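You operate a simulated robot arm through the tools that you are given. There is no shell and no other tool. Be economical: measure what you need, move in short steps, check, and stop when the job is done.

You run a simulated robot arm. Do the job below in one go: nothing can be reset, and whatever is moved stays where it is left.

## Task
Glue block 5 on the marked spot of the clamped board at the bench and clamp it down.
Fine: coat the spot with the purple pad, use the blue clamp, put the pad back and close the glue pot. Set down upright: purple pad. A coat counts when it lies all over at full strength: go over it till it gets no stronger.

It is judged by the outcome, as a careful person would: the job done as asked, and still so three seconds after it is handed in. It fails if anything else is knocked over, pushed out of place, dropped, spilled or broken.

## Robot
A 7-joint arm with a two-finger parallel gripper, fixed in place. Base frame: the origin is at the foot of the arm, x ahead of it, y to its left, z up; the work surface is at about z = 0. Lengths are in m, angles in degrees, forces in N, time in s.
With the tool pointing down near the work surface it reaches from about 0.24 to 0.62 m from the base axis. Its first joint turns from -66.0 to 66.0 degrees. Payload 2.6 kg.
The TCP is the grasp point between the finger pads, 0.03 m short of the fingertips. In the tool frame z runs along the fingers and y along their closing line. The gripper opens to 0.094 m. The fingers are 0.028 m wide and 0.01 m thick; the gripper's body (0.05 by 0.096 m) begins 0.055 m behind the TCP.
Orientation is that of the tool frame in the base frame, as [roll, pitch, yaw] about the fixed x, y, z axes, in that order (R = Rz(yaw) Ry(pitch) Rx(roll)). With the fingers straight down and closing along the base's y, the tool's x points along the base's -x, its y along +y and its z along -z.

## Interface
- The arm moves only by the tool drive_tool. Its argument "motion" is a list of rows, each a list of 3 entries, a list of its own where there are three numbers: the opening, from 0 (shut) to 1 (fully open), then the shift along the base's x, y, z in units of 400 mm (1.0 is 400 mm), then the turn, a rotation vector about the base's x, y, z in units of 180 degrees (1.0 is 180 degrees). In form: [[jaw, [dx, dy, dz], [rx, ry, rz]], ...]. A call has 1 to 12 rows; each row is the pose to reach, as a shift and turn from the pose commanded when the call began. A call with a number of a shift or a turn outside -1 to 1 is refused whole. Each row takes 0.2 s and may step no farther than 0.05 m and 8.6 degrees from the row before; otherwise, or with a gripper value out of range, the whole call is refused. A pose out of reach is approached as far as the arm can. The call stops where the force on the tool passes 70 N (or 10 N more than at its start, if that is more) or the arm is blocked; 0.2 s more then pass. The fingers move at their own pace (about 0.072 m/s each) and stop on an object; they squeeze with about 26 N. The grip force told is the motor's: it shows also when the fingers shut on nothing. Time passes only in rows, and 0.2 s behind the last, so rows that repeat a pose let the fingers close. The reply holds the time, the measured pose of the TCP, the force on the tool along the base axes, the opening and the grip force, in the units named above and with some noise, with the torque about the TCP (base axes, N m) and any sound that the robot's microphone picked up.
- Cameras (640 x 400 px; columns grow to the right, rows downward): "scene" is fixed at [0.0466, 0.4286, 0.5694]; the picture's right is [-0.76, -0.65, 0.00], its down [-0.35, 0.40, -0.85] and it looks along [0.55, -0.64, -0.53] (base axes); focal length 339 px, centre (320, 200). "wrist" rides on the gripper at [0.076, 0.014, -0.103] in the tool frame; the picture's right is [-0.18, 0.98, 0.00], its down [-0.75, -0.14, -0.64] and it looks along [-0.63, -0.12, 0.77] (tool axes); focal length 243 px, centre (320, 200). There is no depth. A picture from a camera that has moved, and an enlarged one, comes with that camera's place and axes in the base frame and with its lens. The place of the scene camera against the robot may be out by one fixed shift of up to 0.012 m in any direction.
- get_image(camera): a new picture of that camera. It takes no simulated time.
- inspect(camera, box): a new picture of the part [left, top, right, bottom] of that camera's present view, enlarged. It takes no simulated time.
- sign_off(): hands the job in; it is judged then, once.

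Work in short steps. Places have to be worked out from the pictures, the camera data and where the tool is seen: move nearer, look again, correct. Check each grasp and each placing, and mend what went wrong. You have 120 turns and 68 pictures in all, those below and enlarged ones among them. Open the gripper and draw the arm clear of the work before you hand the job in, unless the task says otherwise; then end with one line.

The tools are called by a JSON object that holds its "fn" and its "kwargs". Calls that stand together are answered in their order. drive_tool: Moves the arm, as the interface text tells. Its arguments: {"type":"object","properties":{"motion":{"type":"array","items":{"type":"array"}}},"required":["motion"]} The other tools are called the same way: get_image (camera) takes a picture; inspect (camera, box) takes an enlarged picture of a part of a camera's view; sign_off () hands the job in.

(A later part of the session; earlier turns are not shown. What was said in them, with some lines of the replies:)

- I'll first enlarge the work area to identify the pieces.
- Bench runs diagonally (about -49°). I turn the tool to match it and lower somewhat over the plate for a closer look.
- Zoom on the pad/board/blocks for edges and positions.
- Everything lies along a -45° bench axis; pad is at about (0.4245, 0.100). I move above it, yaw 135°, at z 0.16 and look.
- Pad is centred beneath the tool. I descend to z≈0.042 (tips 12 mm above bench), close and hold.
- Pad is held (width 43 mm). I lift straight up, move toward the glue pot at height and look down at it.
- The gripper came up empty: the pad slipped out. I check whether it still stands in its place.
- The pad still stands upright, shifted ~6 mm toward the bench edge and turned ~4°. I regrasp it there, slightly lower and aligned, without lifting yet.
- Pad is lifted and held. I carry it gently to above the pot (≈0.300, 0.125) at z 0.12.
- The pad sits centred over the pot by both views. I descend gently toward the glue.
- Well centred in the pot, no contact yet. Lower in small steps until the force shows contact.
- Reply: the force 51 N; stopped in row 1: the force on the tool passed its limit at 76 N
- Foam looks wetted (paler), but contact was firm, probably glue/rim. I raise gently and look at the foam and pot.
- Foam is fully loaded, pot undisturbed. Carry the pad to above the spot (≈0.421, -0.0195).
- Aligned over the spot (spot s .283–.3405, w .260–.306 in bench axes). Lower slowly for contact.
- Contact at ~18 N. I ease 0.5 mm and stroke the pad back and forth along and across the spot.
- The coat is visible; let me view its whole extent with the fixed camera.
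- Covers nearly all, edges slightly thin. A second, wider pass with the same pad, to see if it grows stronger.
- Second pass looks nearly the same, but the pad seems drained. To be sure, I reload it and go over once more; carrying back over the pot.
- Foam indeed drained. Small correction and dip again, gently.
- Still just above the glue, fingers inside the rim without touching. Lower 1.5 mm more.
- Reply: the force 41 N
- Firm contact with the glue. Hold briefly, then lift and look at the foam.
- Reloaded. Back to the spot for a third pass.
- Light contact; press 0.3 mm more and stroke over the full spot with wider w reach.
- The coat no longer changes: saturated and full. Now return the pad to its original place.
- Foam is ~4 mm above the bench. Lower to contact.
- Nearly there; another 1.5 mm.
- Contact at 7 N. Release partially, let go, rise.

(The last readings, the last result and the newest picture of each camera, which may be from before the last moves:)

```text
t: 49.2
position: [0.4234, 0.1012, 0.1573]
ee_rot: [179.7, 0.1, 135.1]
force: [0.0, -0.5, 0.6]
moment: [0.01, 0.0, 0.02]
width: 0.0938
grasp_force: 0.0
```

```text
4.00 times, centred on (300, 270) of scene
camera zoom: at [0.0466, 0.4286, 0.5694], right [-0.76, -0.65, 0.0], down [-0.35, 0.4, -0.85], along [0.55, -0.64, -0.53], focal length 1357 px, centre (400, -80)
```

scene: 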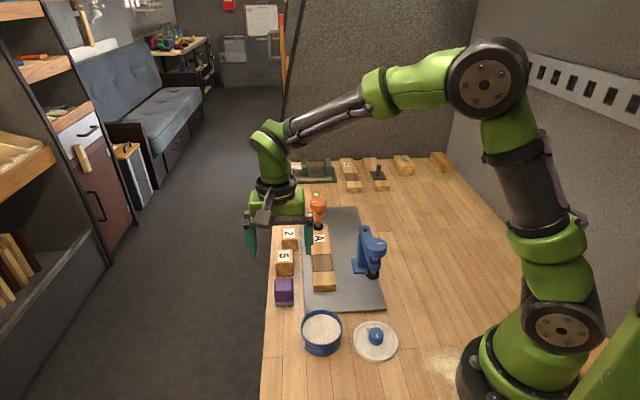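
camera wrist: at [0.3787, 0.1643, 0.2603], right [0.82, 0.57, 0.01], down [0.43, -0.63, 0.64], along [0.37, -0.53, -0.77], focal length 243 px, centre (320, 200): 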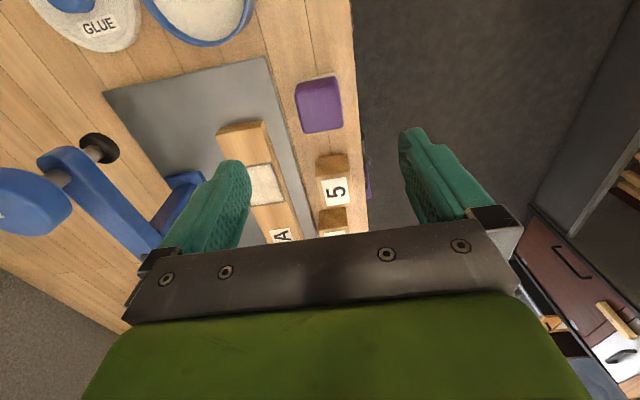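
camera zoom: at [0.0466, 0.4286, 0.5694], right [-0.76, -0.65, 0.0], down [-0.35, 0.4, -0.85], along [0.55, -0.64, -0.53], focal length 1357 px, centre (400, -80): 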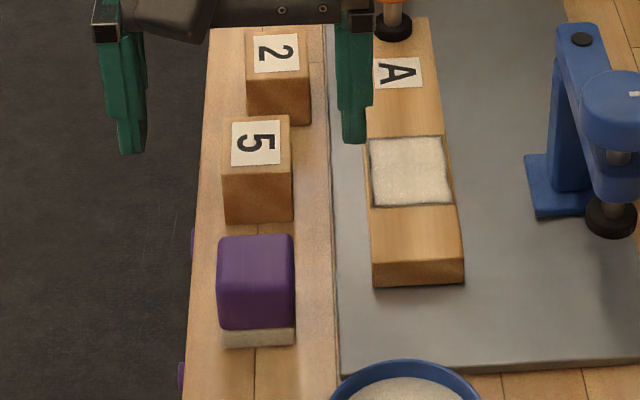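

Pad is upright at home. Next block 5 at about (0.493, 0.033): move above it and look.

{"fn": "drive_tool", "kwargs": {"motion": [[1, [0.06, -0.06, 0], [0, 0, 0]], [1, [0.12, -0.12, 0], [0, 0, 0]], [1, [0.1735, -0.17, -0.02], [0, 0, 0]], [1, [0.1735, -0.17, -0.02], [0, 0, 0]]]}}

{"fn": "inspect", "kwargs": {"camera": "wrist", "box": [220, 50, 420, 230]}}

```text
t: 50.2
position: [0.4943, 0.0341, 0.149]
ee_rot: [179.7, 0.1, 135.0]
force: [-0.1, 0.4, 0.2]
moment: [0.0, 0.0, 0.0]
width: 0.094
grasp_force: 0.1
```

```text
2.22 times, centred on (320, 140) of wrist
camera zoom: at [0.4483, 0.096, 0.2516], right [0.82, 0.57, 0.01], down [0.43, -0.63, 0.64], along [0.37, -0.53, -0.77], focal length 539 px, centre (320, 333)
```

zoom: 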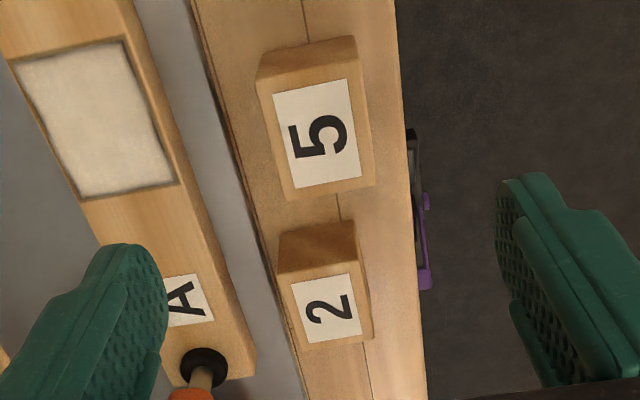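

Block 5 spans roughly s .300–.349, w .351–.390, centre (0.492, 0.033). Descend with a limited opening and grip.

{"fn": "drive_tool", "kwargs": {"motion": [[0.65, [-0.004, -0.003, -0.05], [0, 0, 0]], [0.65, [-0.004, -0.003, -0.12], [0, 0, 0]], [0.65, [-0.004, -0.003, -0.2], [0, 0, 0]], [0.65, [-0.004, -0.003, -0.26], [0, 0, 0]], [0.65, [-0.004, -0.003, -0.2825], [0, 0, 0]], [0.65, [-0.004, -0.003, -0.2825], [0, 0, 0]], [0, [-0.004, -0.003, -0.2825], [0, 0, 0]], [0, [-0.004, -0.003, -0.2825], [0, 0, 0]], [0, [-0.004, -0.003, -0.2825], [0, 0, 0]], [0, [-0.004, -0.003, -0.2825], [0, 0, 0]]]}}

{"fn": "drive_tool", "kwargs": {"motion": [[0, [0, 0, 0.01], [0, 0, 0]], [0, [0, 0, 0.025], [0, 0, 0]], [0, [0, 0, 0.05], [0, 0, 0]], [0, [0, 0, 0.08], [0, 0, 0]], [0, [0, 0, 0.12], [0, 0, 0]], [0, [0, 0, 0.17], [0, 0, 0]], [0, [0, 0, 0.2], [0, 0, 0]]]}}

```text
t: 51.8
position: [0.4909, 0.0288, 0.0382]
ee_rot: [180.0, -0.2, 134.4]
force: [-1.1, -1.8, 5.2]
moment: [-0.13, 0.18, 0.02]
width: 0.0435
grasp_force: 25.9
stopped in row 8: the force on the tool passed its limit at 75 N (the readings are from after the stop); the commanded pose is now the measured one
```

```text
t: 53.4
position: [0.49, 0.0296, 0.1171]
ee_rot: [-180.0, -0.2, 134.3]
force: [-0.2, -0.9, -0.3]
moment: [0.0, 0.02, 0.0]
width: 0.0433
grasp_force: 26.4
```

Something spiked while closing; a block is held (43 mm wide, lifted). I check with both cameras.

{"fn": "get_image", "kwargs": {"camera": "wrist"}}

{"fn": "inspect", "kwargs": {"camera": "scene", "box": [230, 180, 390, 320]}}

```text
30 pictures are left
camera wrist: at [0.4459, 0.0934, 0.2213], right [0.83, 0.56, 0.0], down [0.43, -0.64, 0.64], along [0.36, -0.53, -0.77], focal length 243 px, centre (320, 200)
```

wrist: 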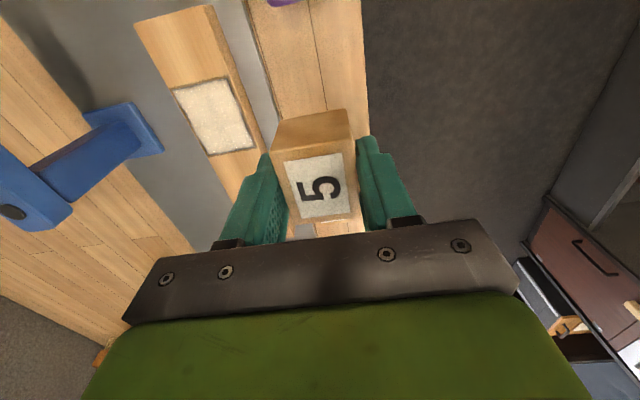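

```text
2.86 times, centred on (310, 250) of scene
camera zoom: at [0.0466, 0.4286, 0.5694], right [-0.76, -0.65, 0.0], down [-0.35, 0.4, -0.85], along [0.55, -0.64, -0.53], focal length 969 px, centre (349, 57)
```

zoom: 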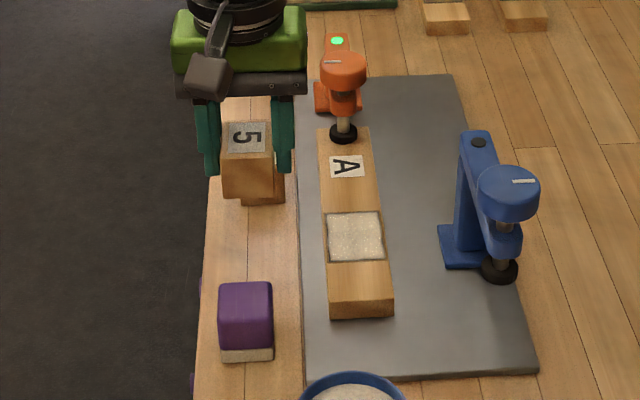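

Block 5 is held squarely. Carry it over the coated spot and hover for alignment.

{"fn": "drive_tool", "kwargs": {"motion": [[0, [-0.02, -0.014, 0], [0, 0, 0.002]], [0, [-0.055, -0.04, 0], [0, 0, 0.004]], [0, [-0.09, -0.066, 0], [0, 0, 0.004]], [0, [-0.125, -0.09, 0], [0, 0, 0.004]], [0, [-0.155, -0.112, 0], [0, 0, 0.004]], [0, [-0.174, -0.125, -0.03], [0, 0, 0.004]], [0, [-0.174, -0.125, -0.07], [0, 0, 0.004]], [0, [-0.174, -0.125, -0.095], [0, 0, 0.004]], [0, [-0.174, -0.125, -0.095], [0, 0, 0.004]]]}}

{"fn": "inspect", "kwargs": {"camera": "wrist", "box": [240, 80, 400, 220]}}

{"fn": "inspect", "kwargs": {"camera": "scene", "box": [280, 220, 360, 300]}}

```text
t: 55.4
position: [0.4196, -0.0189, 0.0804]
ee_rot: [-179.9, -0.2, 135.0]
force: [0.2, -0.8, -1.9]
moment: [0.0, 0.01, 0.0]
width: 0.0437
grasp_force: 26.3
```

```text
2.86 times, centred on (320, 150) of wrist
camera zoom: at [0.376, 0.0431, 0.1831], right [0.82, 0.57, 0.0], down [0.44, -0.63, 0.64], along [0.36, -0.53, -0.77], focal length 693 px, centre (320, 343)
```

zoom: 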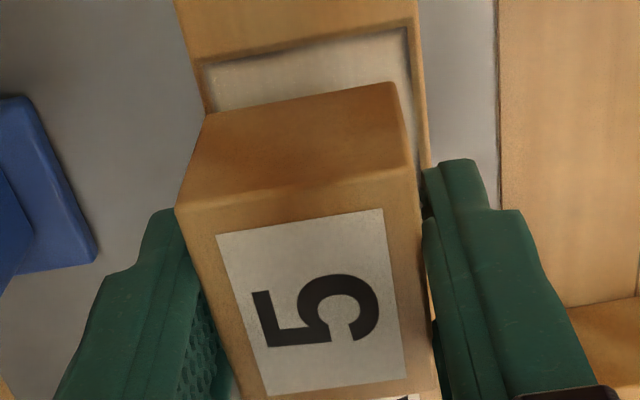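

```text
5.00 times, centred on (320, 260) of scene
camera zoom: at [0.0466, 0.4286, 0.5694], right [-0.76, -0.65, 0.0], down [-0.35, 0.4, -0.85], along [0.55, -0.64, -0.53], focal length 1696 px, centre (320, -100)
```

zoom: 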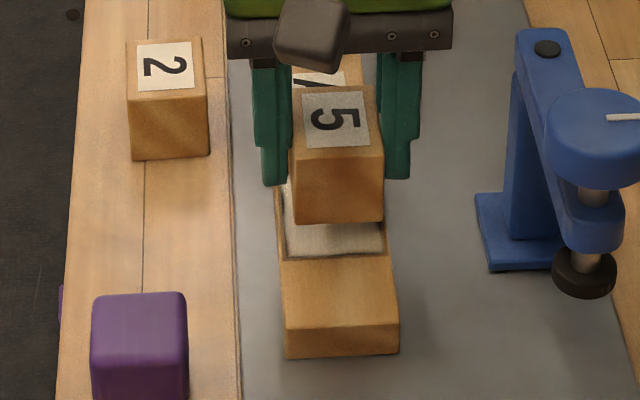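

Block sits centred above the spot (near edge s≈.2866, middle w≈.282), about 17 mm up. Lower it straight down.

{"fn": "drive_tool", "kwargs": {"motion": [[0, [0.001, 0, -0.01], [0, 0, 0]], [0, [0.001, 0, -0.02], [0, 0, 0]], [0, [0.001, 0, -0.03], [0, 0, 0]], [0, [0.001, 0, -0.035], [0, 0, 0]], [0, [0.001, 0, -0.038], [0, 0, 0]]]}}

```text
t: 56.6
position: [0.4212, -0.0196, 0.0652]
ee_rot: [179.8, 0.0, 135.0]
force: [-4.1, 1.5, 15.1]
moment: [0.1, 0.23, 0.01]
width: 0.0434
grasp_force: 26.1
```

Contact at 15 N. Open, settle, then rise and check.

{"fn": "drive_tool", "kwargs": {"motion": [[0, [0, 0, 0], [0, 0, 0]], [0.7, [0, 0, 0], [0, 0, 0]], [0.7, [0, 0, 0], [0, 0, 0]], [0.7, [0, 0, 0], [0, 0, 0]], [0.7, [0, 0, 0.04], [0, 0, 0]], [0.7, [0, 0, 0.1], [0, 0, 0]], [0.7, [0, 0, 0.18], [0, 0, 0]], [0.7, [0, 0, 0.28], [0, 0, 0]], [1, [-0.03, 0.0, 0.38], [0, 0, 0]], [1, [-0.08, -0.02, 0.43], [0, 0, 0]], [1, [-0.1, -0.03, 0.43], [0, 0, 0]]]}}

{"fn": "get_image", "kwargs": {"camera": "wrist"}}

{"fn": "inspect", "kwargs": {"camera": "scene", "box": [296, 215, 396, 295]}}

```text
t: 59.0
position: [0.3809, -0.032, 0.2361]
ee_rot: [-179.8, -0.2, 135.1]
force: [-0.7, -0.3, 0.9]
moment: [0.03, 0.03, -0.02]
width: 0.0941
grasp_force: 0.0
```

```text
26 pictures are left
camera wrist: at [0.3358, 0.0306, 0.3404], right [0.82, 0.57, 0.0], down [0.44, -0.63, 0.64], along [0.36, -0.53, -0.77], focal length 243 px, centre (320, 200)
```

wrist: 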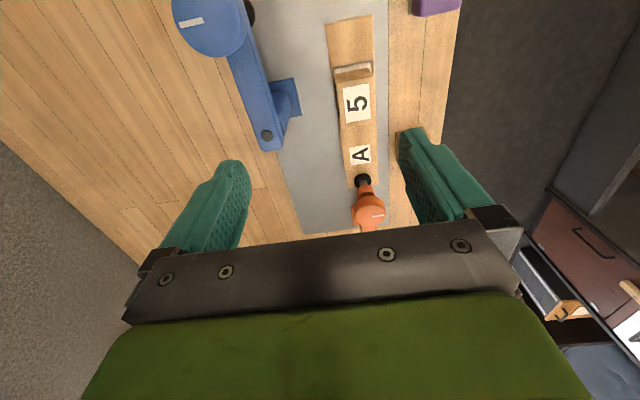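

```text
5.00 times, centred on (346, 255) of scene
camera zoom: at [0.0466, 0.4286, 0.5694], right [-0.76, -0.65, 0.0], down [-0.35, 0.4, -0.85], along [0.55, -0.64, -0.53], focal length 1696 px, centre (190, -75)
```

zoom: 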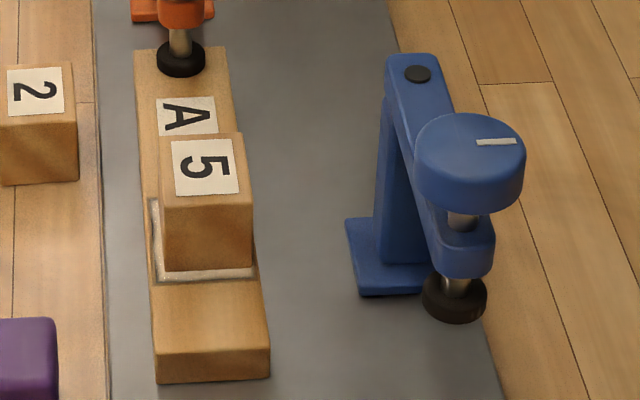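

Block 5 rests on the spot, within ~1–2 mm of centre. Now a close look at the blue clamp.

{"fn": "inspect", "kwargs": {"camera": "wrist", "box": [160, 0, 400, 160]}}

```text
2.50 times, centred on (280, 80) of wrist
camera zoom: at [0.3358, 0.0306, 0.3404], right [0.82, 0.57, 0.0], down [0.44, -0.63, 0.64], along [0.36, -0.53, -0.77], focal length 606 px, centre (420, 500)
```

zoom: 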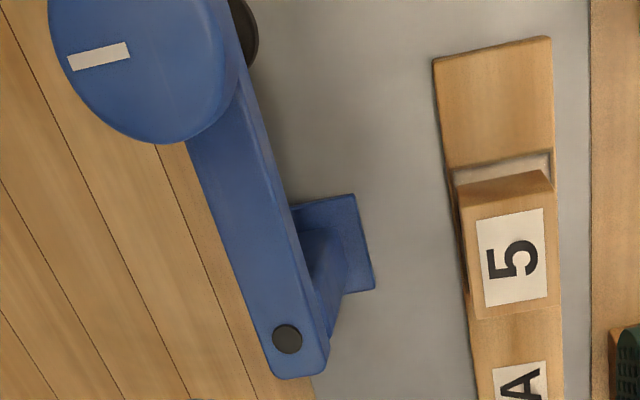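

Clamp geometry: arm along -s at w≈.189, top z≈.118, knob at s≈.214 (top z≈.157), foot s .285–.334. It must be turned -90° so the arm points over the block from the -w side. First I test that the wrist can reach yaw 45°.

{"fn": "drive_tool", "kwargs": {"motion": [[1, [0, 0, 0], [0, 0, -0.0455]], [1, [0, 0, 0], [0, 0, -0.091]], [1, [0, 0, 0], [0, 0, -0.1365]], [1, [0, 0, 0], [0, 0, -0.182]], [1, [0, 0, 0], [0, 0, -0.2275]], [1, [0, 0, 0], [0, 0, -0.273]], [1, [0, 0, 0], [0, 0, -0.3185]], [1, [0, 0, 0], [0, 0, -0.364]], [1, [0, 0, 0], [0, 0, -0.4095]], [1, [0, 0, 0], [0, 0, -0.455]], [1, [0, 0, 0], [0, 0, -0.5]], [1, [0, 0, 0], [0, 0, -0.5]]]}}

{"fn": "get_image", "kwargs": {"camera": "wrist"}}

```text
t: 61.6
position: [0.3812, -0.0327, 0.2354]
ee_rot: [180.0, -0.2, 44.9]
force: [-1.0, 0.0, 0.4]
moment: [-0.01, 0.0, -0.01]
width: 0.0939
grasp_force: 0.0
```

```text
23 pictures are left
camera wrist: at [0.4432, 0.0108, 0.3399], right [0.57, -0.82, 0.0], down [-0.63, -0.44, 0.64], along [-0.53, -0.36, -0.77], focal length 243 px, centre (320, 200)
```

wrist: 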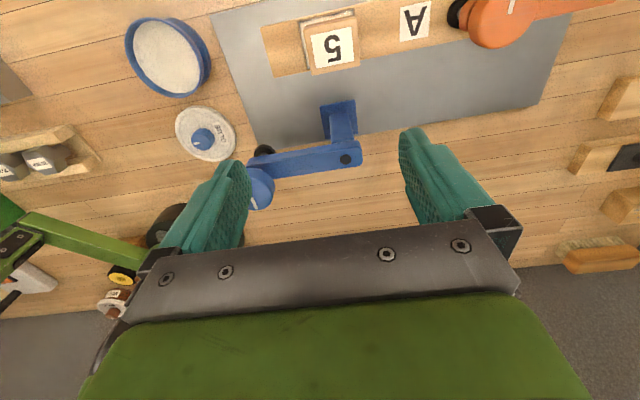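

Yaw 45° is reachable. I turn back to 135° while moving above the clamp's arm (s≈.275, w≈.189 → 0.328, -0.061).

{"fn": "drive_tool", "kwargs": {"motion": [[1, [-0.012, -0.006, 0], [0, 0, 0.0455]], [1, [-0.024, -0.012, 0], [0, 0, 0.091]], [1, [-0.036, -0.019, 0], [0, 0, 0.1365]], [1, [-0.048, -0.025, 0], [0, 0, 0.182]], [1, [-0.06, -0.031, 0], [0, 0, 0.2275]], [1, [-0.072, -0.038, 0], [0, 0, 0.273]], [1, [-0.084, -0.044, 0], [0, 0, 0.3185]], [1, [-0.096, -0.05, 0], [0, 0, 0.364]], [1, [-0.108, -0.057, 0], [0, 0, 0.4095]], [1, [-0.12, -0.063, 0], [0, 0, 0.455]], [1, [-0.132, -0.07, 0], [0, 0, 0.5]], [1, [-0.132, -0.07, 0], [0, 0, 0.5]]]}}

{"fn": "drive_tool", "kwargs": {"motion": [[1, [0, 0, -0.08], [0, 0, 0]], [1, [0, 0, -0.16], [0, 0, 0]], [1, [0, 0, -0.16], [0, 0, 0]]]}}

{"fn": "get_image", "kwargs": {"camera": "wrist"}}

```text
t: 64.2
position: [0.329, -0.0611, 0.2356]
ee_rot: [180.0, -0.2, 135.3]
force: [-0.1, 1.0, -0.3]
moment: [0.03, -0.01, -0.01]
width: 0.0937
grasp_force: 0.1
```

```text
t: 65.0
position: [0.3277, -0.0599, 0.1722]
ee_rot: [-180.0, -0.2, 135.1]
force: [0.1, 1.0, -1.1]
moment: [0.01, 0.0, 0.0]
width: 0.094
grasp_force: 0.1
```

```text
22 pictures are left
camera wrist: at [0.2827, 0.0031, 0.2758], right [0.82, 0.57, 0.0], down [0.44, -0.63, 0.64], along [0.36, -0.53, -0.77], focal length 243 px, centre (320, 200)
```

wrist: 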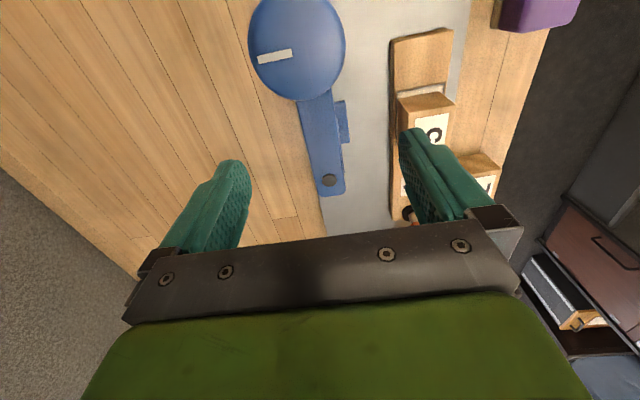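

Aligned over the arm. Descend to z≈0.108 and close on the arm.

{"fn": "drive_tool", "kwargs": {"motion": [[0.6, [0, 0, -0.04], [0, 0, 0]], [0.6, [0, 0, -0.09], [0, 0, 0]], [0.6, [0, 0, -0.135], [0, 0, 0]], [0.6, [0, 0, -0.16], [0, 0, 0]], [0.6, [0, 0, -0.16], [0, 0, 0]], [0, [0, 0, -0.16], [0, 0, 0]], [0, [0, 0, -0.16], [0, 0, 0]], [0, [0, 0, -0.16], [0, 0, 0]], [0, [0, 0, -0.16], [0, 0, 0]]]}}

{"fn": "inspect", "kwargs": {"camera": "scene", "box": [320, 200, 420, 300]}}

```text
t: 67.0
position: [0.3284, -0.0596, 0.1089]
ee_rot: [179.8, -0.1, 135.2]
force: [15.3, 11.6, -10.4]
moment: [-0.26, -0.19, -0.39]
width: 0.0284
grasp_force: 45.0
```

```text
4.00 times, centred on (370, 250) of scene
camera zoom: at [0.0467, 0.4286, 0.5694], right [-0.76, -0.65, 0.0], down [-0.35, 0.4, -0.85], along [0.55, -0.64, -0.53], focal length 1357 px, centre (120, 0)
```

zoom: 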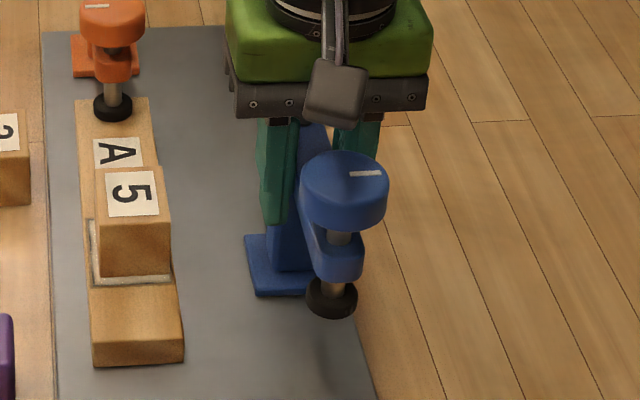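

Gripped at the arm (28 mm). Lift slowly.

{"fn": "drive_tool", "kwargs": {"motion": [[0, [0, 0, 0.005], [0, 0, 0]], [0, [0, 0, 0.012], [0, 0, 0]], [0, [0, 0, 0.025], [0, 0, 0]], [0, [0, 0, 0.04], [0, 0, 0]], [0, [0, 0, 0.06], [0, 0, 0]]]}}

{"fn": "inspect", "kwargs": {"camera": "scene", "box": [320, 200, 420, 300]}}

```text
t: 68.2
position: [0.3269, -0.0586, 0.1326]
ee_rot: [-180.0, -0.4, 135.2]
force: [18.1, 22.0, -31.9]
moment: [0.36, -0.31, -0.07]
width: 0.0235
grasp_force: 45.2
```

```text
4.00 times, centred on (370, 250) of scene
camera zoom: at [0.0468, 0.4285, 0.5694], right [-0.76, -0.65, 0.0], down [-0.35, 0.4, -0.85], along [0.55, -0.64, -0.53], focal length 1357 px, centre (120, 0)
```

zoom: 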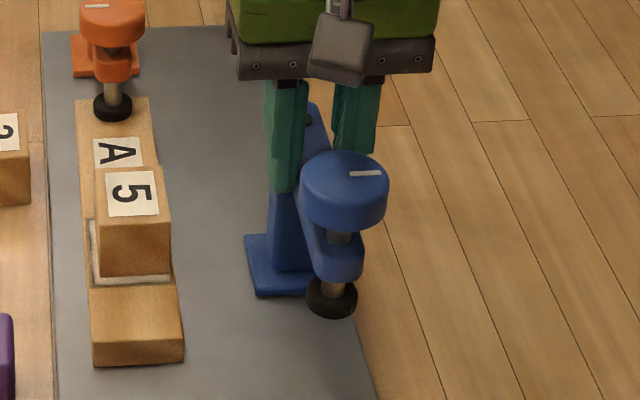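

The clamp does not lift: it held 32 N up and 28 N sideways without moving, and its light sits exactly over the foot's centre (s≈.309, w≈.189), with the knob at radius ≈.095 — so it is a swing clamp pivoting on its column; swung -90° its screw lands over the spot. I ease the fingers open loosely around the arm and shift outward along it.

{"fn": "drive_tool", "kwargs": {"motion": [[0.38, [0, 0, 0], [0, 0, 0]], [0.38, [0, 0, 0], [0, 0, 0]], [0.38, [-0.01, 0.01, -0.01], [0, 0, 0]], [0.38, [-0.025, 0.026, -0.03], [0, 0, 0]], [0.38, [-0.025, 0.026, -0.03], [0, 0, 0]]]}}

{"fn": "inspect", "kwargs": {"camera": "wrist", "box": [200, 60, 440, 240]}}

```text
t: 69.4
position: [0.3176, -0.0507, 0.1208]
ee_rot: [180.0, -0.1, 135.2]
force: [-0.3, 0.0, 0.2]
moment: [0.02, 0.05, 0.0]
width: 0.0358
grasp_force: 0.2
```

```text
2.22 times, centred on (320, 150) of wrist
camera zoom: at [0.2731, 0.0131, 0.2245], right [0.82, 0.57, 0.0], down [0.44, -0.63, 0.64], along [0.36, -0.53, -0.77], focal length 539 px, centre (320, 311)
```

zoom: 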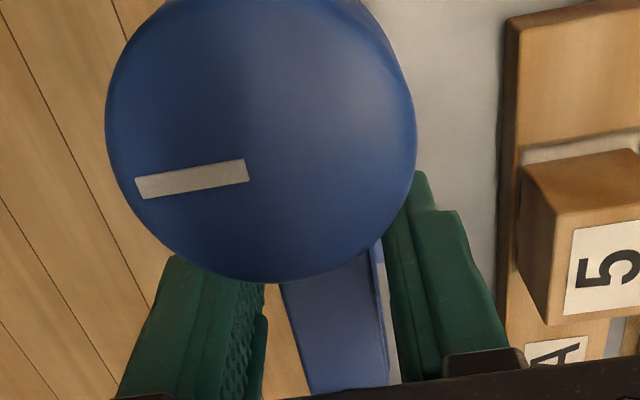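

Loose straddle with zero force. Swing the arm about the pivot by the first 45°.

{"fn": "drive_tool", "kwargs": {"motion": [[0.38, [0.0119, 0.0105, 0], [0, 0, -0.0417]], [0.38, [0.0252, 0.0193, 0], [0, 0, -0.0833]], [0.38, [0.0394, 0.0263, 0], [0, 0, -0.125]], [0.38, [0.0545, 0.0314, 0], [0, 0, -0.1667]], [0.38, [0.0701, 0.0345, 0], [0, 0, -0.2083]], [0.38, [0.0859, 0.0356, 0], [0, 0, -0.25]]]}}

{"fn": "inspect", "kwargs": {"camera": "scene", "box": [296, 200, 416, 300]}}

```text
t: 70.8
position: [0.3507, -0.0366, 0.1212]
ee_rot: [179.9, -0.3, 90.0]
force: [-2.7, 0.5, 1.5]
moment: [0.0, 0.01, 0.01]
width: 0.037
grasp_force: 1.4
```

```text
4.00 times, centred on (356, 250) of scene
camera zoom: at [0.0466, 0.4286, 0.5694], right [-0.76, -0.65, 0.0], down [-0.35, 0.4, -0.85], along [0.55, -0.64, -0.53], focal length 1357 px, centre (176, 0)
```

zoom: 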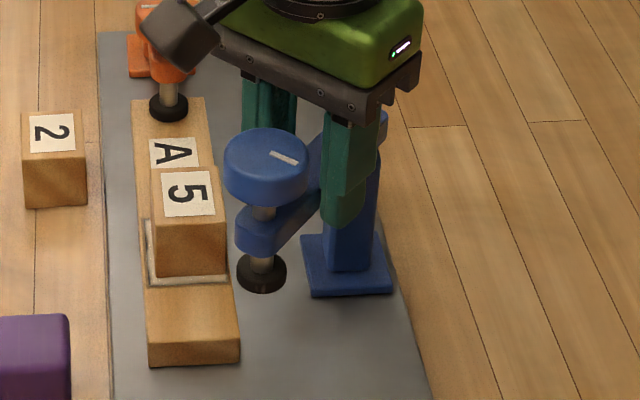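

The arm swings nicely, base fixed. I advance another ~12° and check the rubber pad's height against the block top before passing over it.

{"fn": "drive_tool", "kwargs": {"motion": [[0.38, [0.0127, -0.0007, 0], [0, 0, -0.0333]], [0.38, [0.0253, -0.0027, 0], [0, 0, -0.0667]]]}}

{"fn": "inspect", "kwargs": {"camera": "scene", "box": [325, 230, 375, 280]}}

```text
t: 71.4
position: [0.3626, -0.0366, 0.1209]
ee_rot: [179.9, -0.2, 78.1]
force: [-2.8, -0.1, 3.4]
moment: [0.05, 0.05, 0.08]
width: 0.0369
grasp_force: 1.2
```

```text
8.00 times, centred on (350, 255) of scene
camera zoom: at [0.0466, 0.4286, 0.5694], right [-0.76, -0.65, 0.0], down [-0.35, 0.4, -0.85], along [0.55, -0.64, -0.53], focal length 2714 px, centre (80, -240)
```

zoom: 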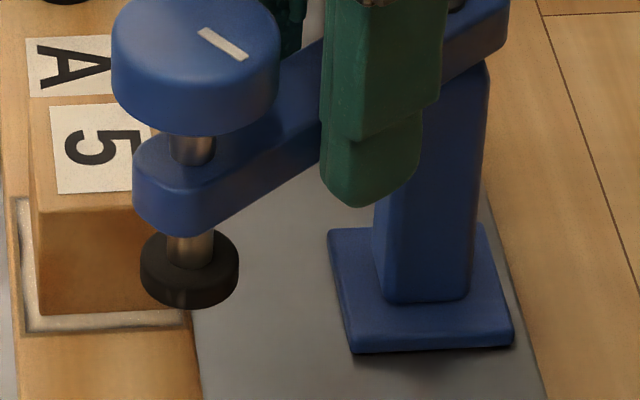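

Clearance of the rubber pad over the block is about 7 mm. Continue the swing over the block.

{"fn": "drive_tool", "kwargs": {"motion": [[0.38, [0.0159, -0.0046, 0], [0, 0, -0.0428]], [0.38, [0.0307, -0.0111, 0], [0, 0, -0.0844]], [0.38, [0.0445, -0.0195, 0], [0, 0, -0.126]], [0.38, [0.0571, -0.0296, 0], [0, 0, -0.168]], [0.38, [0.0655, -0.038, 0], [0, 0, -0.198]]]}}

{"fn": "inspect", "kwargs": {"camera": "scene", "box": [296, 210, 396, 290]}}

```text
t: 72.6
position: [0.3884, -0.0521, 0.1206]
ee_rot: [180.0, -0.2, 42.3]
force: [-1.5, 1.1, 0.5]
moment: [0.0, 0.0, 0.0]
width: 0.0359
grasp_force: 0.2
```

```text
5.00 times, centred on (346, 250) of scene
camera zoom: at [0.0466, 0.4286, 0.5694], right [-0.76, -0.65, 0.0], down [-0.35, 0.4, -0.85], along [0.55, -0.64, -0.53], focal length 1696 px, centre (190, -50)
```

zoom: 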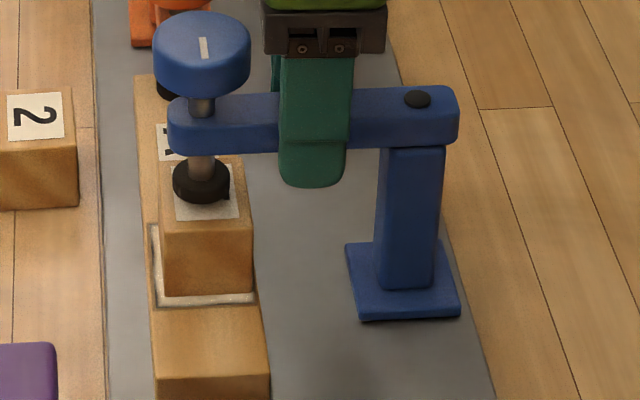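

Rubber pad is over the block; I nudge ~2.5° more for centring, then open and rise clear.

{"fn": "drive_tool", "kwargs": {"motion": [[0.38, [0.0043, -0.0051, 0], [0, 0, -0.0172]], [0.38, [0.0043, -0.0051, 0], [0, 0, -0.0172]], [0.5, [0.002, -0.0025, 0], [0, 0, -0.01]], [0.5, [0.002, -0.0025, 0.05], [0, 0, -0.01]], [0.5, [0.002, -0.0025, 0.15], [0, 0, -0.01]], [0.8, [0.002, -0.0025, 0.25], [0, 0, -0.01]], [1, [0.002, -0.0025, 0.3], [0, 0, -0.01]], [1, [0.002, -0.0025, 0.3], [0, 0, -0.01]]]}}

{"fn": "get_image", "kwargs": {"camera": "wrist"}}

```text
t: 74.4
position: [0.3886, -0.0528, 0.2396]
ee_rot: [-180.0, -0.2, 40.6]
force: [0.2, 0.1, -0.6]
moment: [-0.04, 0.05, -0.02]
width: 0.094
grasp_force: 0.0
```

```text
15 pictures are left
camera wrist: at [0.4555, -0.0154, 0.3438], right [0.5, -0.87, 0.0], down [-0.66, -0.39, 0.64], along [-0.55, -0.32, -0.77], focal length 243 px, centre (320, 200)
```

wrist: 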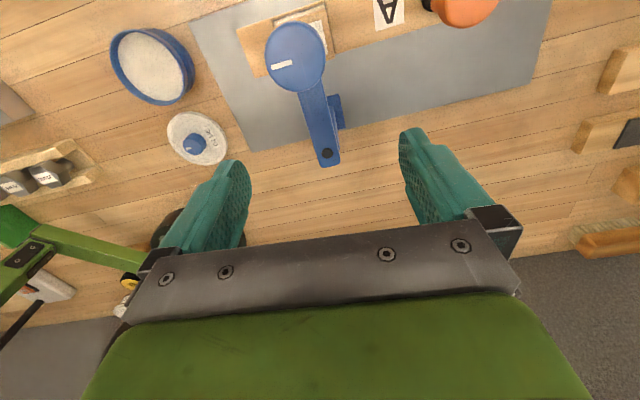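

Knob centre is at ≈(0.4204, -0.0163), over the block. Move above it and come down with fingers open around the knob, then close.

{"fn": "drive_tool", "kwargs": {"motion": [[1, [0.03, 0.035, 0], [0, 0, 0]], [1, [0.06, 0.07, 0], [0, 0, 0]], [1, [0.0795, 0.0913, -0.03], [0, 0, 0]], [1, [0.0795, 0.0913, -0.1], [0, 0, 0]], [1, [0.0795, 0.0913, -0.17], [0, 0, 0]], [1, [0.0795, 0.0913, -0.217], [0, 0, 0]], [1, [0.0795, 0.0913, -0.217], [0, 0, 0]], [0, [0.0795, 0.0913, -0.217], [0, 0, 0]], [0, [0.0795, 0.0913, -0.217], [0, 0, 0]], [0, [0.0795, 0.0913, -0.217], [0, 0, 0]]]}}

{"fn": "drive_tool", "kwargs": {"motion": [[0, [0, 0, 0], [0, 0, -0.03]], [0, [0, 0, 0], [0, 0, -0.06]], [0, [0, 0, 0], [0, 0, -0.09]], [0, [0, 0, 0], [0, 0, -0.12]]]}}

{"fn": "inspect", "kwargs": {"camera": "scene", "box": [296, 210, 396, 290]}}

```text
t: 76.6
position: [0.4201, -0.0155, 0.1526]
ee_rot: [-179.8, -0.1, 40.7]
force: [-8.6, 5.5, 1.5]
moment: [0.05, 0.12, -0.05]
width: 0.0409
grasp_force: 45.2
```

```text
t: 77.6
position: [0.4205, -0.0158, 0.1535]
ee_rot: [-179.8, 0.1, 18.9]
force: [-9.5, 6.8, -12.4]
moment: [0.16, -0.18, -0.02]
width: 0.0407
grasp_force: 45.4
```

```text
5.00 times, centred on (346, 250) of scene
camera zoom: at [0.0467, 0.4286, 0.5694], right [-0.76, -0.65, 0.0], down [-0.35, 0.4, -0.85], along [0.55, -0.64, -0.53], focal length 1696 px, centre (190, -50)
```

zoom: 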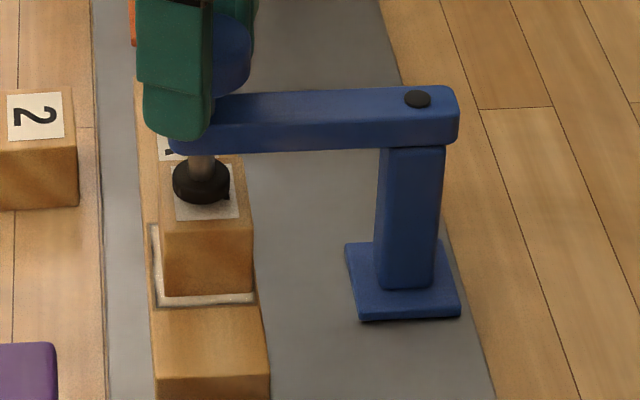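

Turning clockwise draws the screw down (tool pulled down 12 N). Continue, following slightly downward.

{"fn": "drive_tool", "kwargs": {"motion": [[0, [0, 0, -0.002], [0, 0, -0.04]], [0, [0, 0, -0.003], [0, 0, -0.08]], [0, [0, 0, -0.004], [0, 0, -0.12]], [0, [0, 0, -0.005], [0, 0, -0.16]], [0, [0, 0, -0.006], [0, 0, -0.2]], [0, [0, 0, -0.007], [0, 0, -0.24]]]}}

```text
t: 79.0
position: [0.421, -0.0177, 0.1494]
ee_rot: [-180.0, -0.1, -24.3]
force: [-15.7, 5.2, -7.9]
moment: [0.12, 0.21, 0.01]
width: 0.0408
grasp_force: 45.6
```

{"fn": "drive_tool", "kwargs": {"motion": [[0, [-0.002, 0, -0.001], [0, 0, -0.04]], [0, [-0.002, 0, -0.002], [0, 0, -0.08]], [0, [-0.002, 0, -0.003], [0, 0, -0.12]], [0, [-0.002, 0, -0.004], [0, 0, -0.16]], [0, [-0.002, 0, -0.005], [0, 0, -0.2]]]}}

{"fn": "inspect", "kwargs": {"camera": "scene", "box": [296, 210, 396, 290]}}

```text
t: 80.2
position: [0.42, -0.0166, 0.149]
ee_rot: [180.0, -0.3, -60.2]
force: [-12.1, -1.8, -2.1]
moment: [0.35, 0.58, -0.02]
width: 0.0407
grasp_force: 45.1
```

```text
5.00 times, centred on (346, 250) of scene
camera zoom: at [0.0466, 0.4285, 0.5695], right [-0.76, -0.65, 0.0], down [-0.35, 0.4, -0.85], along [0.55, -0.64, -0.53], focal length 1696 px, centre (190, -50)
```

zoom: 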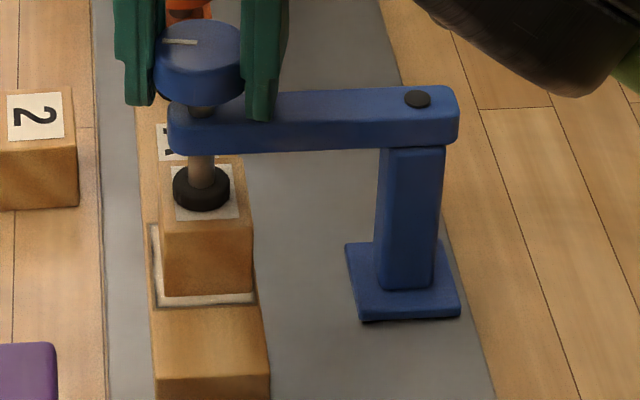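

About 100° turned lowered the rubber pad ~3 mm of ~7. Release, rise, rotate back 140° for a second stroke.

{"fn": "drive_tool", "kwargs": {"motion": [[0.55, [0, 0, 0], [0, 0, 0]], [0.55, [0, 0, 0], [0, 0, 0]], [0.55, [0, 0, 0.05], [0, 0, 0]], [0.8, [0, 0, 0.12], [0, 0, 0.04]], [0.8, [0, 0, 0.12], [0, 0, 0.085]], [0.8, [0, 0, 0.12], [0, 0, 0.13]], [0.8, [0, 0, 0.12], [0, 0, 0.175]], [0.8, [0, 0, 0.12], [0, 0, 0.22]], [0.8, [0, 0, 0.12], [0, 0, 0.265]], [0.8, [0, 0, 0.12], [0, 0, 0.31]], [0.8, [0, 0, 0.12], [0, 0, 0.355]], [0.8, [0, 0, 0.12], [0, 0, 0.4]]]}}

{"fn": "drive_tool", "kwargs": {"motion": [[0.8, [0, 0, 0], [0, 0, 0.045]], [0.8, [0, 0, 0], [0, 0, 0.09]], [0.8, [0, 0, 0], [0, 0, 0.135]], [0.8, [0, 0, 0], [0, 0, 0.18]], [0.8, [0, 0, 0], [0, 0, 0.225]], [0.8, [0, 0, 0], [0, 0, 0.27]], [0.8, [0, 0, 0], [0, 0, 0.315]], [0.8, [0, 0, 0], [0, 0, 0.36]], [0.8, [0, 0, 0], [0, 0, 0.4]], [0.8, [0, 0, 0], [0, 0, 0.4]]]}}

```text
t: 82.8
position: [0.4201, -0.0166, 0.197]
ee_rot: [-179.9, -0.2, 12.1]
force: [-0.2, -0.9, -0.1]
moment: [-0.02, -0.01, 0.0]
width: 0.0752
grasp_force: 0.0
```

```text
t: 85.0
position: [0.4197, -0.0157, 0.1965]
ee_rot: [-180.0, -0.2, 83.9]
force: [-0.3, 0.2, -0.6]
moment: [0.02, 0.0, 0.01]
width: 0.0751
grasp_force: 0.0
```

Regrip the knob at yaw 84° and turn clockwise in stages.

{"fn": "drive_tool", "kwargs": {"motion": [[0.8, [0, 0, -0.06], [0, 0, 0]], [0.8, [0, 0, -0.118], [0, 0, 0]], [0.8, [0, 0, -0.118], [0, 0, 0]], [0, [0, 0, -0.118], [0, 0, 0]], [0, [0, 0, -0.118], [0, 0, 0]], [0, [0, 0, -0.118], [0, 0, 0]], [0, [0, 0, -0.118], [0, 0, -0.04]], [0, [0, 0, -0.118], [0, 0, -0.08]], [0, [0, 0, -0.118], [0, 0, -0.12]], [0, [0, 0, -0.118], [0, 0, -0.16]], [0, [0, 0, -0.118], [0, 0, -0.2]], [0, [0, 0, -0.118], [0, 0, -0.24]]]}}

{"fn": "drive_tool", "kwargs": {"motion": [[0, [0, 0, 0], [0, 0, -0.04]], [0, [0, 0, 0], [0, 0, -0.08]], [0, [0, 0, 0], [0, 0, -0.12]], [0, [0, 0, 0], [0, 0, -0.16]], [0, [0, 0, 0], [0, 0, -0.2]]]}}

```text
t: 87.6
position: [0.4188, -0.0162, 0.149]
ee_rot: [-179.8, 0.0, 40.7]
force: [-10.1, 2.1, -13.9]
moment: [0.18, -0.01, 0.01]
width: 0.041
grasp_force: 44.8
```

```text
t: 88.8
position: [0.4204, -0.0165, 0.149]
ee_rot: [-179.9, -0.2, 4.5]
force: [2.6, 1.3, -31.9]
moment: [0.01, -0.09, -0.02]
width: 0.0409
grasp_force: 44.8
```

{"fn": "drive_tool", "kwargs": {"motion": [[0, [0, 0, 0], [0, 0, -0.04]], [0, [0, 0, 0], [0, 0, -0.08]], [0, [0, 0, 0], [0, 0, -0.12]], [0, [0, 0, 0], [0, 0, -0.16]], [0, [0, 0, 0], [0, 0, -0.2]]]}}

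{"fn": "drive_tool", "kwargs": {"motion": [[0, [0, 0, 0], [0, 0, -0.04]], [0, [0, 0, 0], [0, 0, -0.08]], [0, [0, 0, 0], [0, 0, -0.12]], [0, [0, 0, 0], [0, 0, -0.16]]]}}

{"fn": "inspect", "kwargs": {"camera": "scene", "box": [296, 210, 396, 290]}}

```text
t: 90.0
position: [0.4209, -0.0174, 0.1516]
ee_rot: [-179.9, -0.5, -31.4]
force: [0.2, -1.0, -3.4]
moment: [-0.19, -0.08, 0.62]
width: 0.0409
grasp_force: 44.9
```

```text
t: 91.0
position: [0.4198, -0.0167, 0.1494]
ee_rot: [-180.0, -0.3, -60.3]
force: [-4.0, -5.9, 6.4]
moment: [-0.37, -0.06, 0.73]
width: 0.0409
grasp_force: 45.0
```

```text
5.00 times, centred on (346, 250) of scene
camera zoom: at [0.0466, 0.4285, 0.5694], right [-0.76, -0.65, 0.0], down [-0.35, 0.4, -0.85], along [0.55, -0.64, -0.53], focal length 1696 px, centre (190, -50)
```

zoom: 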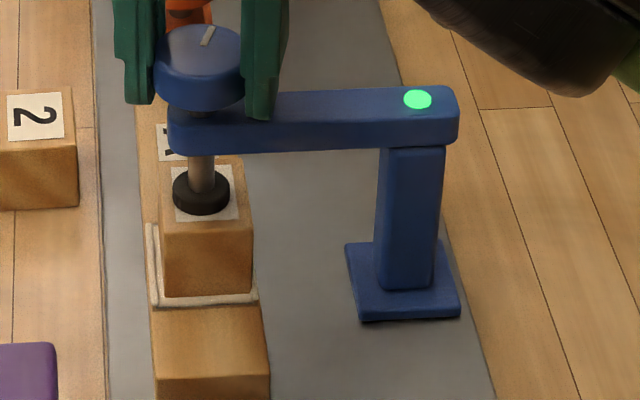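

Green light: block 5 is clamped. Release the knob, rise straight up.

{"fn": "drive_tool", "kwargs": {"motion": [[0.58, [0, 0, 0], [0, 0, 0]], [0.58, [0, 0, 0], [0, 0, 0]], [0.58, [0, 0, 0], [0, 0, 0]], [0.58, [0, 0, 0.05], [0, 0, 0]], [0.58, [0, 0, 0.15], [0, 0, 0]], [0.58, [-0.02, 0.01, 0.2], [0, 0, 0.045]], [0.6, [-0.05, 0.03, 0.2], [0, 0, 0.09]], [0.6, [-0.08, 0.05, 0.2], [0, 0, 0.135]], [0.6, [-0.11, 0.07, 0.2], [0, 0, 0.18]], [0.6, [-0.14, 0.09, 0.2], [0, 0, 0.225]], [0.6, [-0.17, 0.11, 0.2], [0, 0, 0.27]], [0.6, [-0.2, 0.13, 0.2], [0, 0, 0.315]]]}}

{"fn": "drive_tool", "kwargs": {"motion": [[0.6, [-0.03, 0.02, 0], [0, 0, 0.045]], [0.6, [-0.06, 0.03, 0], [0, 0, 0.09]], [0.6, [-0.09, 0.04, 0], [0, 0, 0.135]], [0.6, [-0.12, 0.05, 0], [0, 0, 0.18]], [0.6, [-0.15, 0.06, 0], [0, 0, 0.225]], [0.6, [-0.18, 0.065, 0], [0, 0, 0.27]], [0.6, [-0.21, 0.07, 0], [0, 0, 0.315]], [0.6, [-0.23, 0.073, 0], [0, 0, 0.36]], [0.6, [-0.245, 0.074, 0], [0, 0, 0.405]], [0.6, [-0.255, 0.075, 0], [0, 0, 0.45]], [0.6, [-0.26, 0.075, -0.03], [0, 0, 0.495]], [0.6, [-0.26, 0.075, -0.06], [0, 0, 0.52]]]}}

{"fn": "get_image", "kwargs": {"camera": "wrist"}}

```text
t: 93.6
position: [0.3399, 0.0364, 0.2287]
ee_rot: [180.0, -0.2, -3.3]
force: [-0.1, -0.6, 0.9]
moment: [0.0, 0.0, -0.01]
width: 0.0565
grasp_force: 0.1
```

```text
t: 96.2
position: [0.2361, 0.0647, 0.2056]
ee_rot: [180.0, -0.2, 90.2]
force: [0.3, -0.1, -0.2]
moment: [0.0, -0.01, 0.0]
width: 0.0562
grasp_force: 0.0
```

```text
11 pictures are left
camera wrist: at [0.2493, 0.1406, 0.309], right [0.98, -0.18, 0.0], down [-0.14, -0.76, 0.64], along [-0.12, -0.63, -0.77], focal length 243 px, centre (320, 200)
```

wrist: 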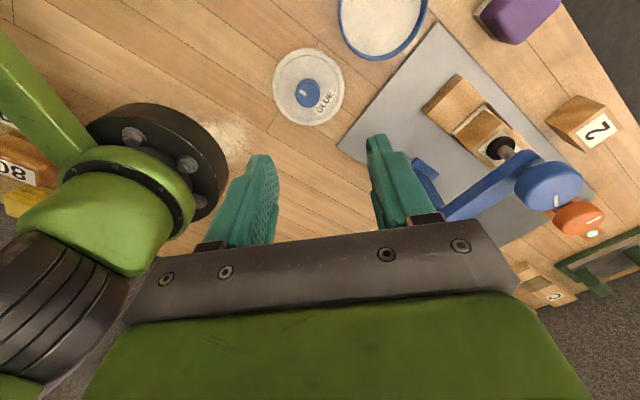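

Lid knob is at ≈(0.2215, 0.0645). Approach from above in stages, checking reach.

{"fn": "drive_tool", "kwargs": {"motion": [[0.6, [-0.018, 0, -0.08], [0, 0, 0]], [0.6, [-0.036, 0, -0.16], [0, 0, 0]], [0.6, [-0.036, 0, -0.24], [0, 0, 0]], [0.6, [-0.036, 0, -0.32], [0, 0, 0]], [0.6, [-0.036, 0, -0.36], [0, 0, 0]]]}}

{"fn": "inspect", "kwargs": {"camera": "scene", "box": [300, 290, 440, 390]}}

```text
t: 97.4
position: [0.2216, 0.0653, 0.0623]
ee_rot: [180.0, -0.3, 90.2]
force: [0.0, -0.1, 0.3]
moment: [-0.01, 0.01, 0.04]
width: 0.0564
grasp_force: 0.0
```

```text
4.00 times, centred on (370, 340) of scene
camera zoom: at [0.0466, 0.4286, 0.5694], right [-0.76, -0.65, 0.0], down [-0.35, 0.4, -0.85], along [0.55, -0.64, -0.53], focal length 1357 px, centre (120, -360)
```

zoom: 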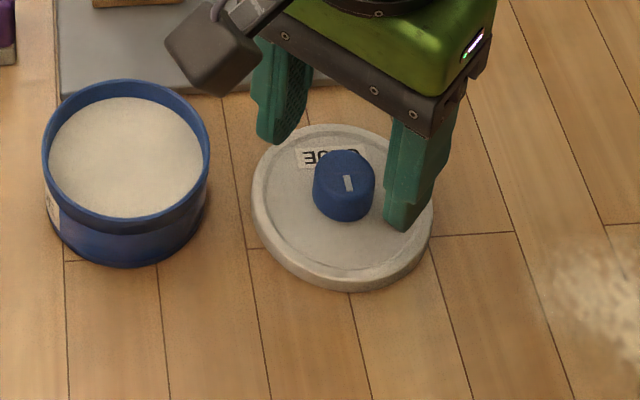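

Well placed around the knob. Lower 15 mm, close, and lift slightly.

{"fn": "drive_tool", "kwargs": {"motion": [[0.6, [0, 0, -0.02], [0, 0, 0]], [0.6, [0, 0, -0.038], [0, 0, 0]], [0, [0, 0, -0.038], [0, 0, 0]], [0, [0, 0, -0.038], [0, 0, 0]], [0, [0, 0, -0.038], [0, 0, 0]], [0, [0, 0, -0.038], [0, 0, 0]]]}}

{"fn": "drive_tool", "kwargs": {"motion": [[0, [0, 0, 0.01], [0, 0, 0]], [0, [0, 0, 0.03], [0, 0, 0]], [0, [0, 0, 0.06], [0, 0, 0]], [0, [0, 0, 0.1], [0, 0, 0]], [0, [0, 0, 0.14], [0, 0, 0]], [0, [0, 0, 0.16], [0, 0, 0]]]}}

```text
t: 98.8
position: [0.2219, 0.0656, 0.0464]
ee_rot: [180.0, -0.2, 90.2]
force: [-0.6, 1.2, -0.3]
moment: [-0.01, 0.03, -0.01]
width: 0.0262
grasp_force: 25.9
```

```text
t: 100.2
position: [0.2213, 0.0649, 0.1101]
ee_rot: [-179.9, -0.2, 90.1]
force: [0.1, 0.1, -0.9]
moment: [0.02, -0.03, 0.02]
width: 0.0258
grasp_force: 26.0
```

Lid held. Move over the pot at height and check alignment.

{"fn": "drive_tool", "kwargs": {"motion": [[0, [0.03, 0.023, 0.01], [0, 0, 0]], [0, [0.07, 0.054, 0.01], [0, 0, 0]], [0, [0.11, 0.085, 0.01], [0, 0, 0]], [0, [0.15, 0.116, 0.01], [0, 0, 0]], [0, [0.18, 0.139, 0.0], [0, 0, 0]], [0, [0.196, 0.1515, -0.03], [0, 0, 0]], [0, [0.196, 0.1515, -0.04], [0, 0, 0]]]}}

{"fn": "inspect", "kwargs": {"camera": "scene", "box": [270, 270, 390, 370]}}

{"fn": "inspect", "kwargs": {"camera": "wrist", "box": [220, 40, 420, 220]}}

```text
t: 101.8
position: [0.3002, 0.1254, 0.0936]
ee_rot: [-180.0, -0.3, 90.1]
force: [0.5, 0.0, -0.1]
moment: [-0.03, -0.02, 0.03]
width: 0.0259
grasp_force: 25.9
```

```text
4.00 times, centred on (330, 320) of scene
camera zoom: at [0.0466, 0.4286, 0.5694], right [-0.76, -0.65, 0.0], down [-0.35, 0.4, -0.85], along [0.55, -0.64, -0.53], focal length 1357 px, centre (280, -280)
```

zoom: 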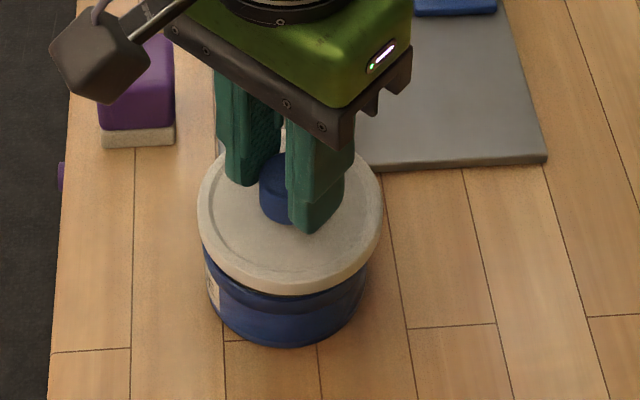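

```text
2.22 times, centred on (320, 130) of wrist
camera zoom: at [0.3136, 0.2017, 0.1977], right [0.98, -0.18, 0.0], down [-0.14, -0.76, 0.64], along [-0.12, -0.63, -0.77], focal length 539 px, centre (320, 356)
```

zoom: 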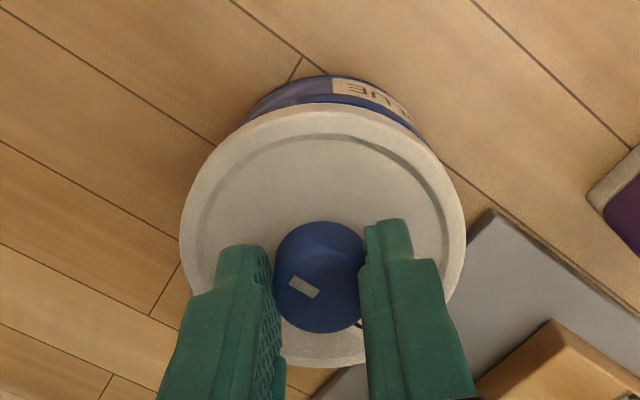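

Pot appears ~2 mm farther in +x than the lid. Shift by that and lower gently.

{"fn": "drive_tool", "kwargs": {"motion": [[0, [0.0055, -0.001, 0], [0, 0, 0]], [0, [0.0055, -0.001, -0.01], [0, 0, 0]], [0, [0.0055, -0.001, -0.02], [0, 0, 0]], [0, [0.0055, -0.001, -0.025], [0, 0, 0]], [0, [0.0055, -0.001, -0.028], [0, 0, 0]]]}}

```text
t: 103.0
position: [0.3011, 0.1253, 0.0834]
ee_rot: [179.9, -0.2, 90.2]
force: [-3.2, -1.4, 8.8]
moment: [0.2, 0.06, 0.09]
width: 0.026
grasp_force: 25.8
```

{"fn": "inspect", "kwargs": {"camera": "scene", "box": [280, 285, 360, 360]}}

```text
5.33 times, centred on (320, 322) of scene
camera zoom: at [0.0466, 0.4285, 0.5695], right [-0.76, -0.65, 0.0], down [-0.35, 0.4, -0.85], along [0.55, -0.64, -0.53], focal length 1809 px, centre (320, -453)
```

zoom: 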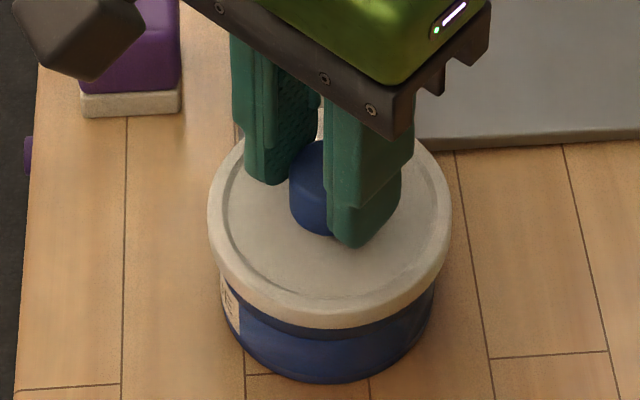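

Well centred now. Press a little to see if the lid seats further.

{"fn": "drive_tool", "kwargs": {"motion": [[0, [0, 0, -0.0025], [0, 0, 0]], [0, [0, 0, -0.005], [0, 0, 0]], [0, [0, 0, -0.0062], [0, 0, 0]]]}}

```text
t: 103.8
position: [0.3021, 0.1259, 0.0806]
ee_rot: [-179.9, -0.2, 90.2]
force: [1.4, 1.1, -1.3]
moment: [0.07, -0.03, -0.02]
width: 0.0256
grasp_force: 25.8
```

Force vanished — the lid slipped over the rim. Continue down until it rests.

{"fn": "drive_tool", "kwargs": {"motion": [[0, [0, 0, -0.003], [0, 0, 0]], [0, [0, 0, -0.006], [0, 0, 0]], [0, [0, 0, -0.009], [0, 0, 0]], [0, [0, 0, -0.012], [0, 0, 0]]]}}

```text
t: 104.8
position: [0.3024, 0.1261, 0.0764]
ee_rot: [179.9, -0.3, 90.2]
force: [-9.3, 1.0, 28.4]
moment: [-0.13, 0.29, -0.04]
width: 0.026
grasp_force: 25.8
heard: snap
```

A snap was heard: the lid is closed. Release, rise and move clear.

{"fn": "drive_tool", "kwargs": {"motion": [[0, [0, 0, 0.002], [0, 0, 0]], [0.6, [0, 0, 0.002], [0, 0, 0]], [0.6, [0, 0, 0.002], [0, 0, 0]], [0.6, [0, 0, 0.002], [0, 0, 0]], [0.6, [0, 0, 0.04], [0, 0, 0]], [0.6, [0, 0, 0.12], [0, 0, 0]], [1, [0, 0, 0.22], [0, 0, 0]], [1, [0, 0, 0.32], [0, 0, 0]], [1, [0, 0, 0.42], [0, 0, 0]], [1, [0, 0, 0.52], [0, 0, 0]], [1, [0, 0, 0.6], [0, 0, 0]]]}}

{"fn": "get_image", "kwargs": {"camera": "scene"}}

{"fn": "inspect", "kwargs": {"camera": "scene", "box": [260, 200, 420, 360]}}

```text
t: 107.2
position: [0.3001, 0.1238, 0.3159]
ee_rot: [180.0, -0.3, 90.2]
force: [-0.5, -0.4, -0.1]
moment: [0.02, -0.03, 0.01]
width: 0.0941
grasp_force: 0.0
```

```text
6 pictures are left
```

scene: 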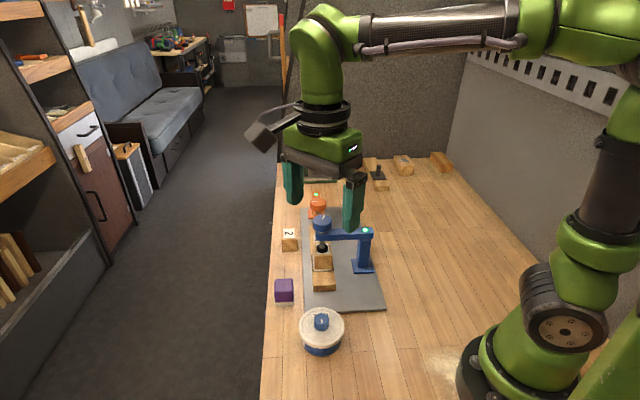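

```text
2.50 times, centred on (340, 280) of scene
camera zoom: at [0.0466, 0.4286, 0.5694], right [-0.76, -0.65, 0.0], down [-0.35, 0.4, -0.85], along [0.55, -0.64, -0.53], focal length 848 px, centre (270, 0)
```

zoom: 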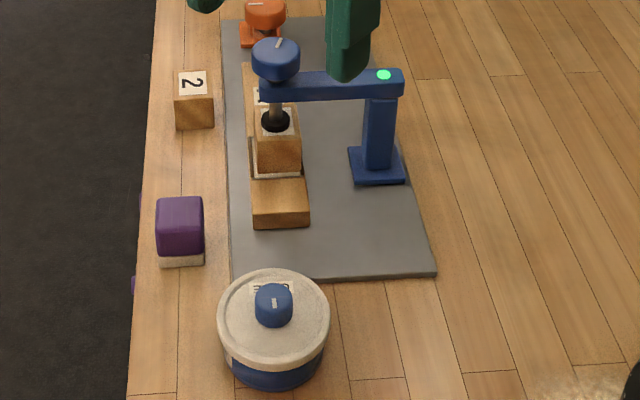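

Everything is in place: block 5 is clamped with the light green, the pad is upright in its spot, the pot is closed and the arm is clear with the gripper open. I hand the job in.

{"fn": "sign_off", "kwargs": {}}

```text
The job is handed in.
```

Block 5 is glued on the marked spot and held by the blue clamp (light green), the purple pad stands upright back in its place, and the glue pot lid is snapped shut.
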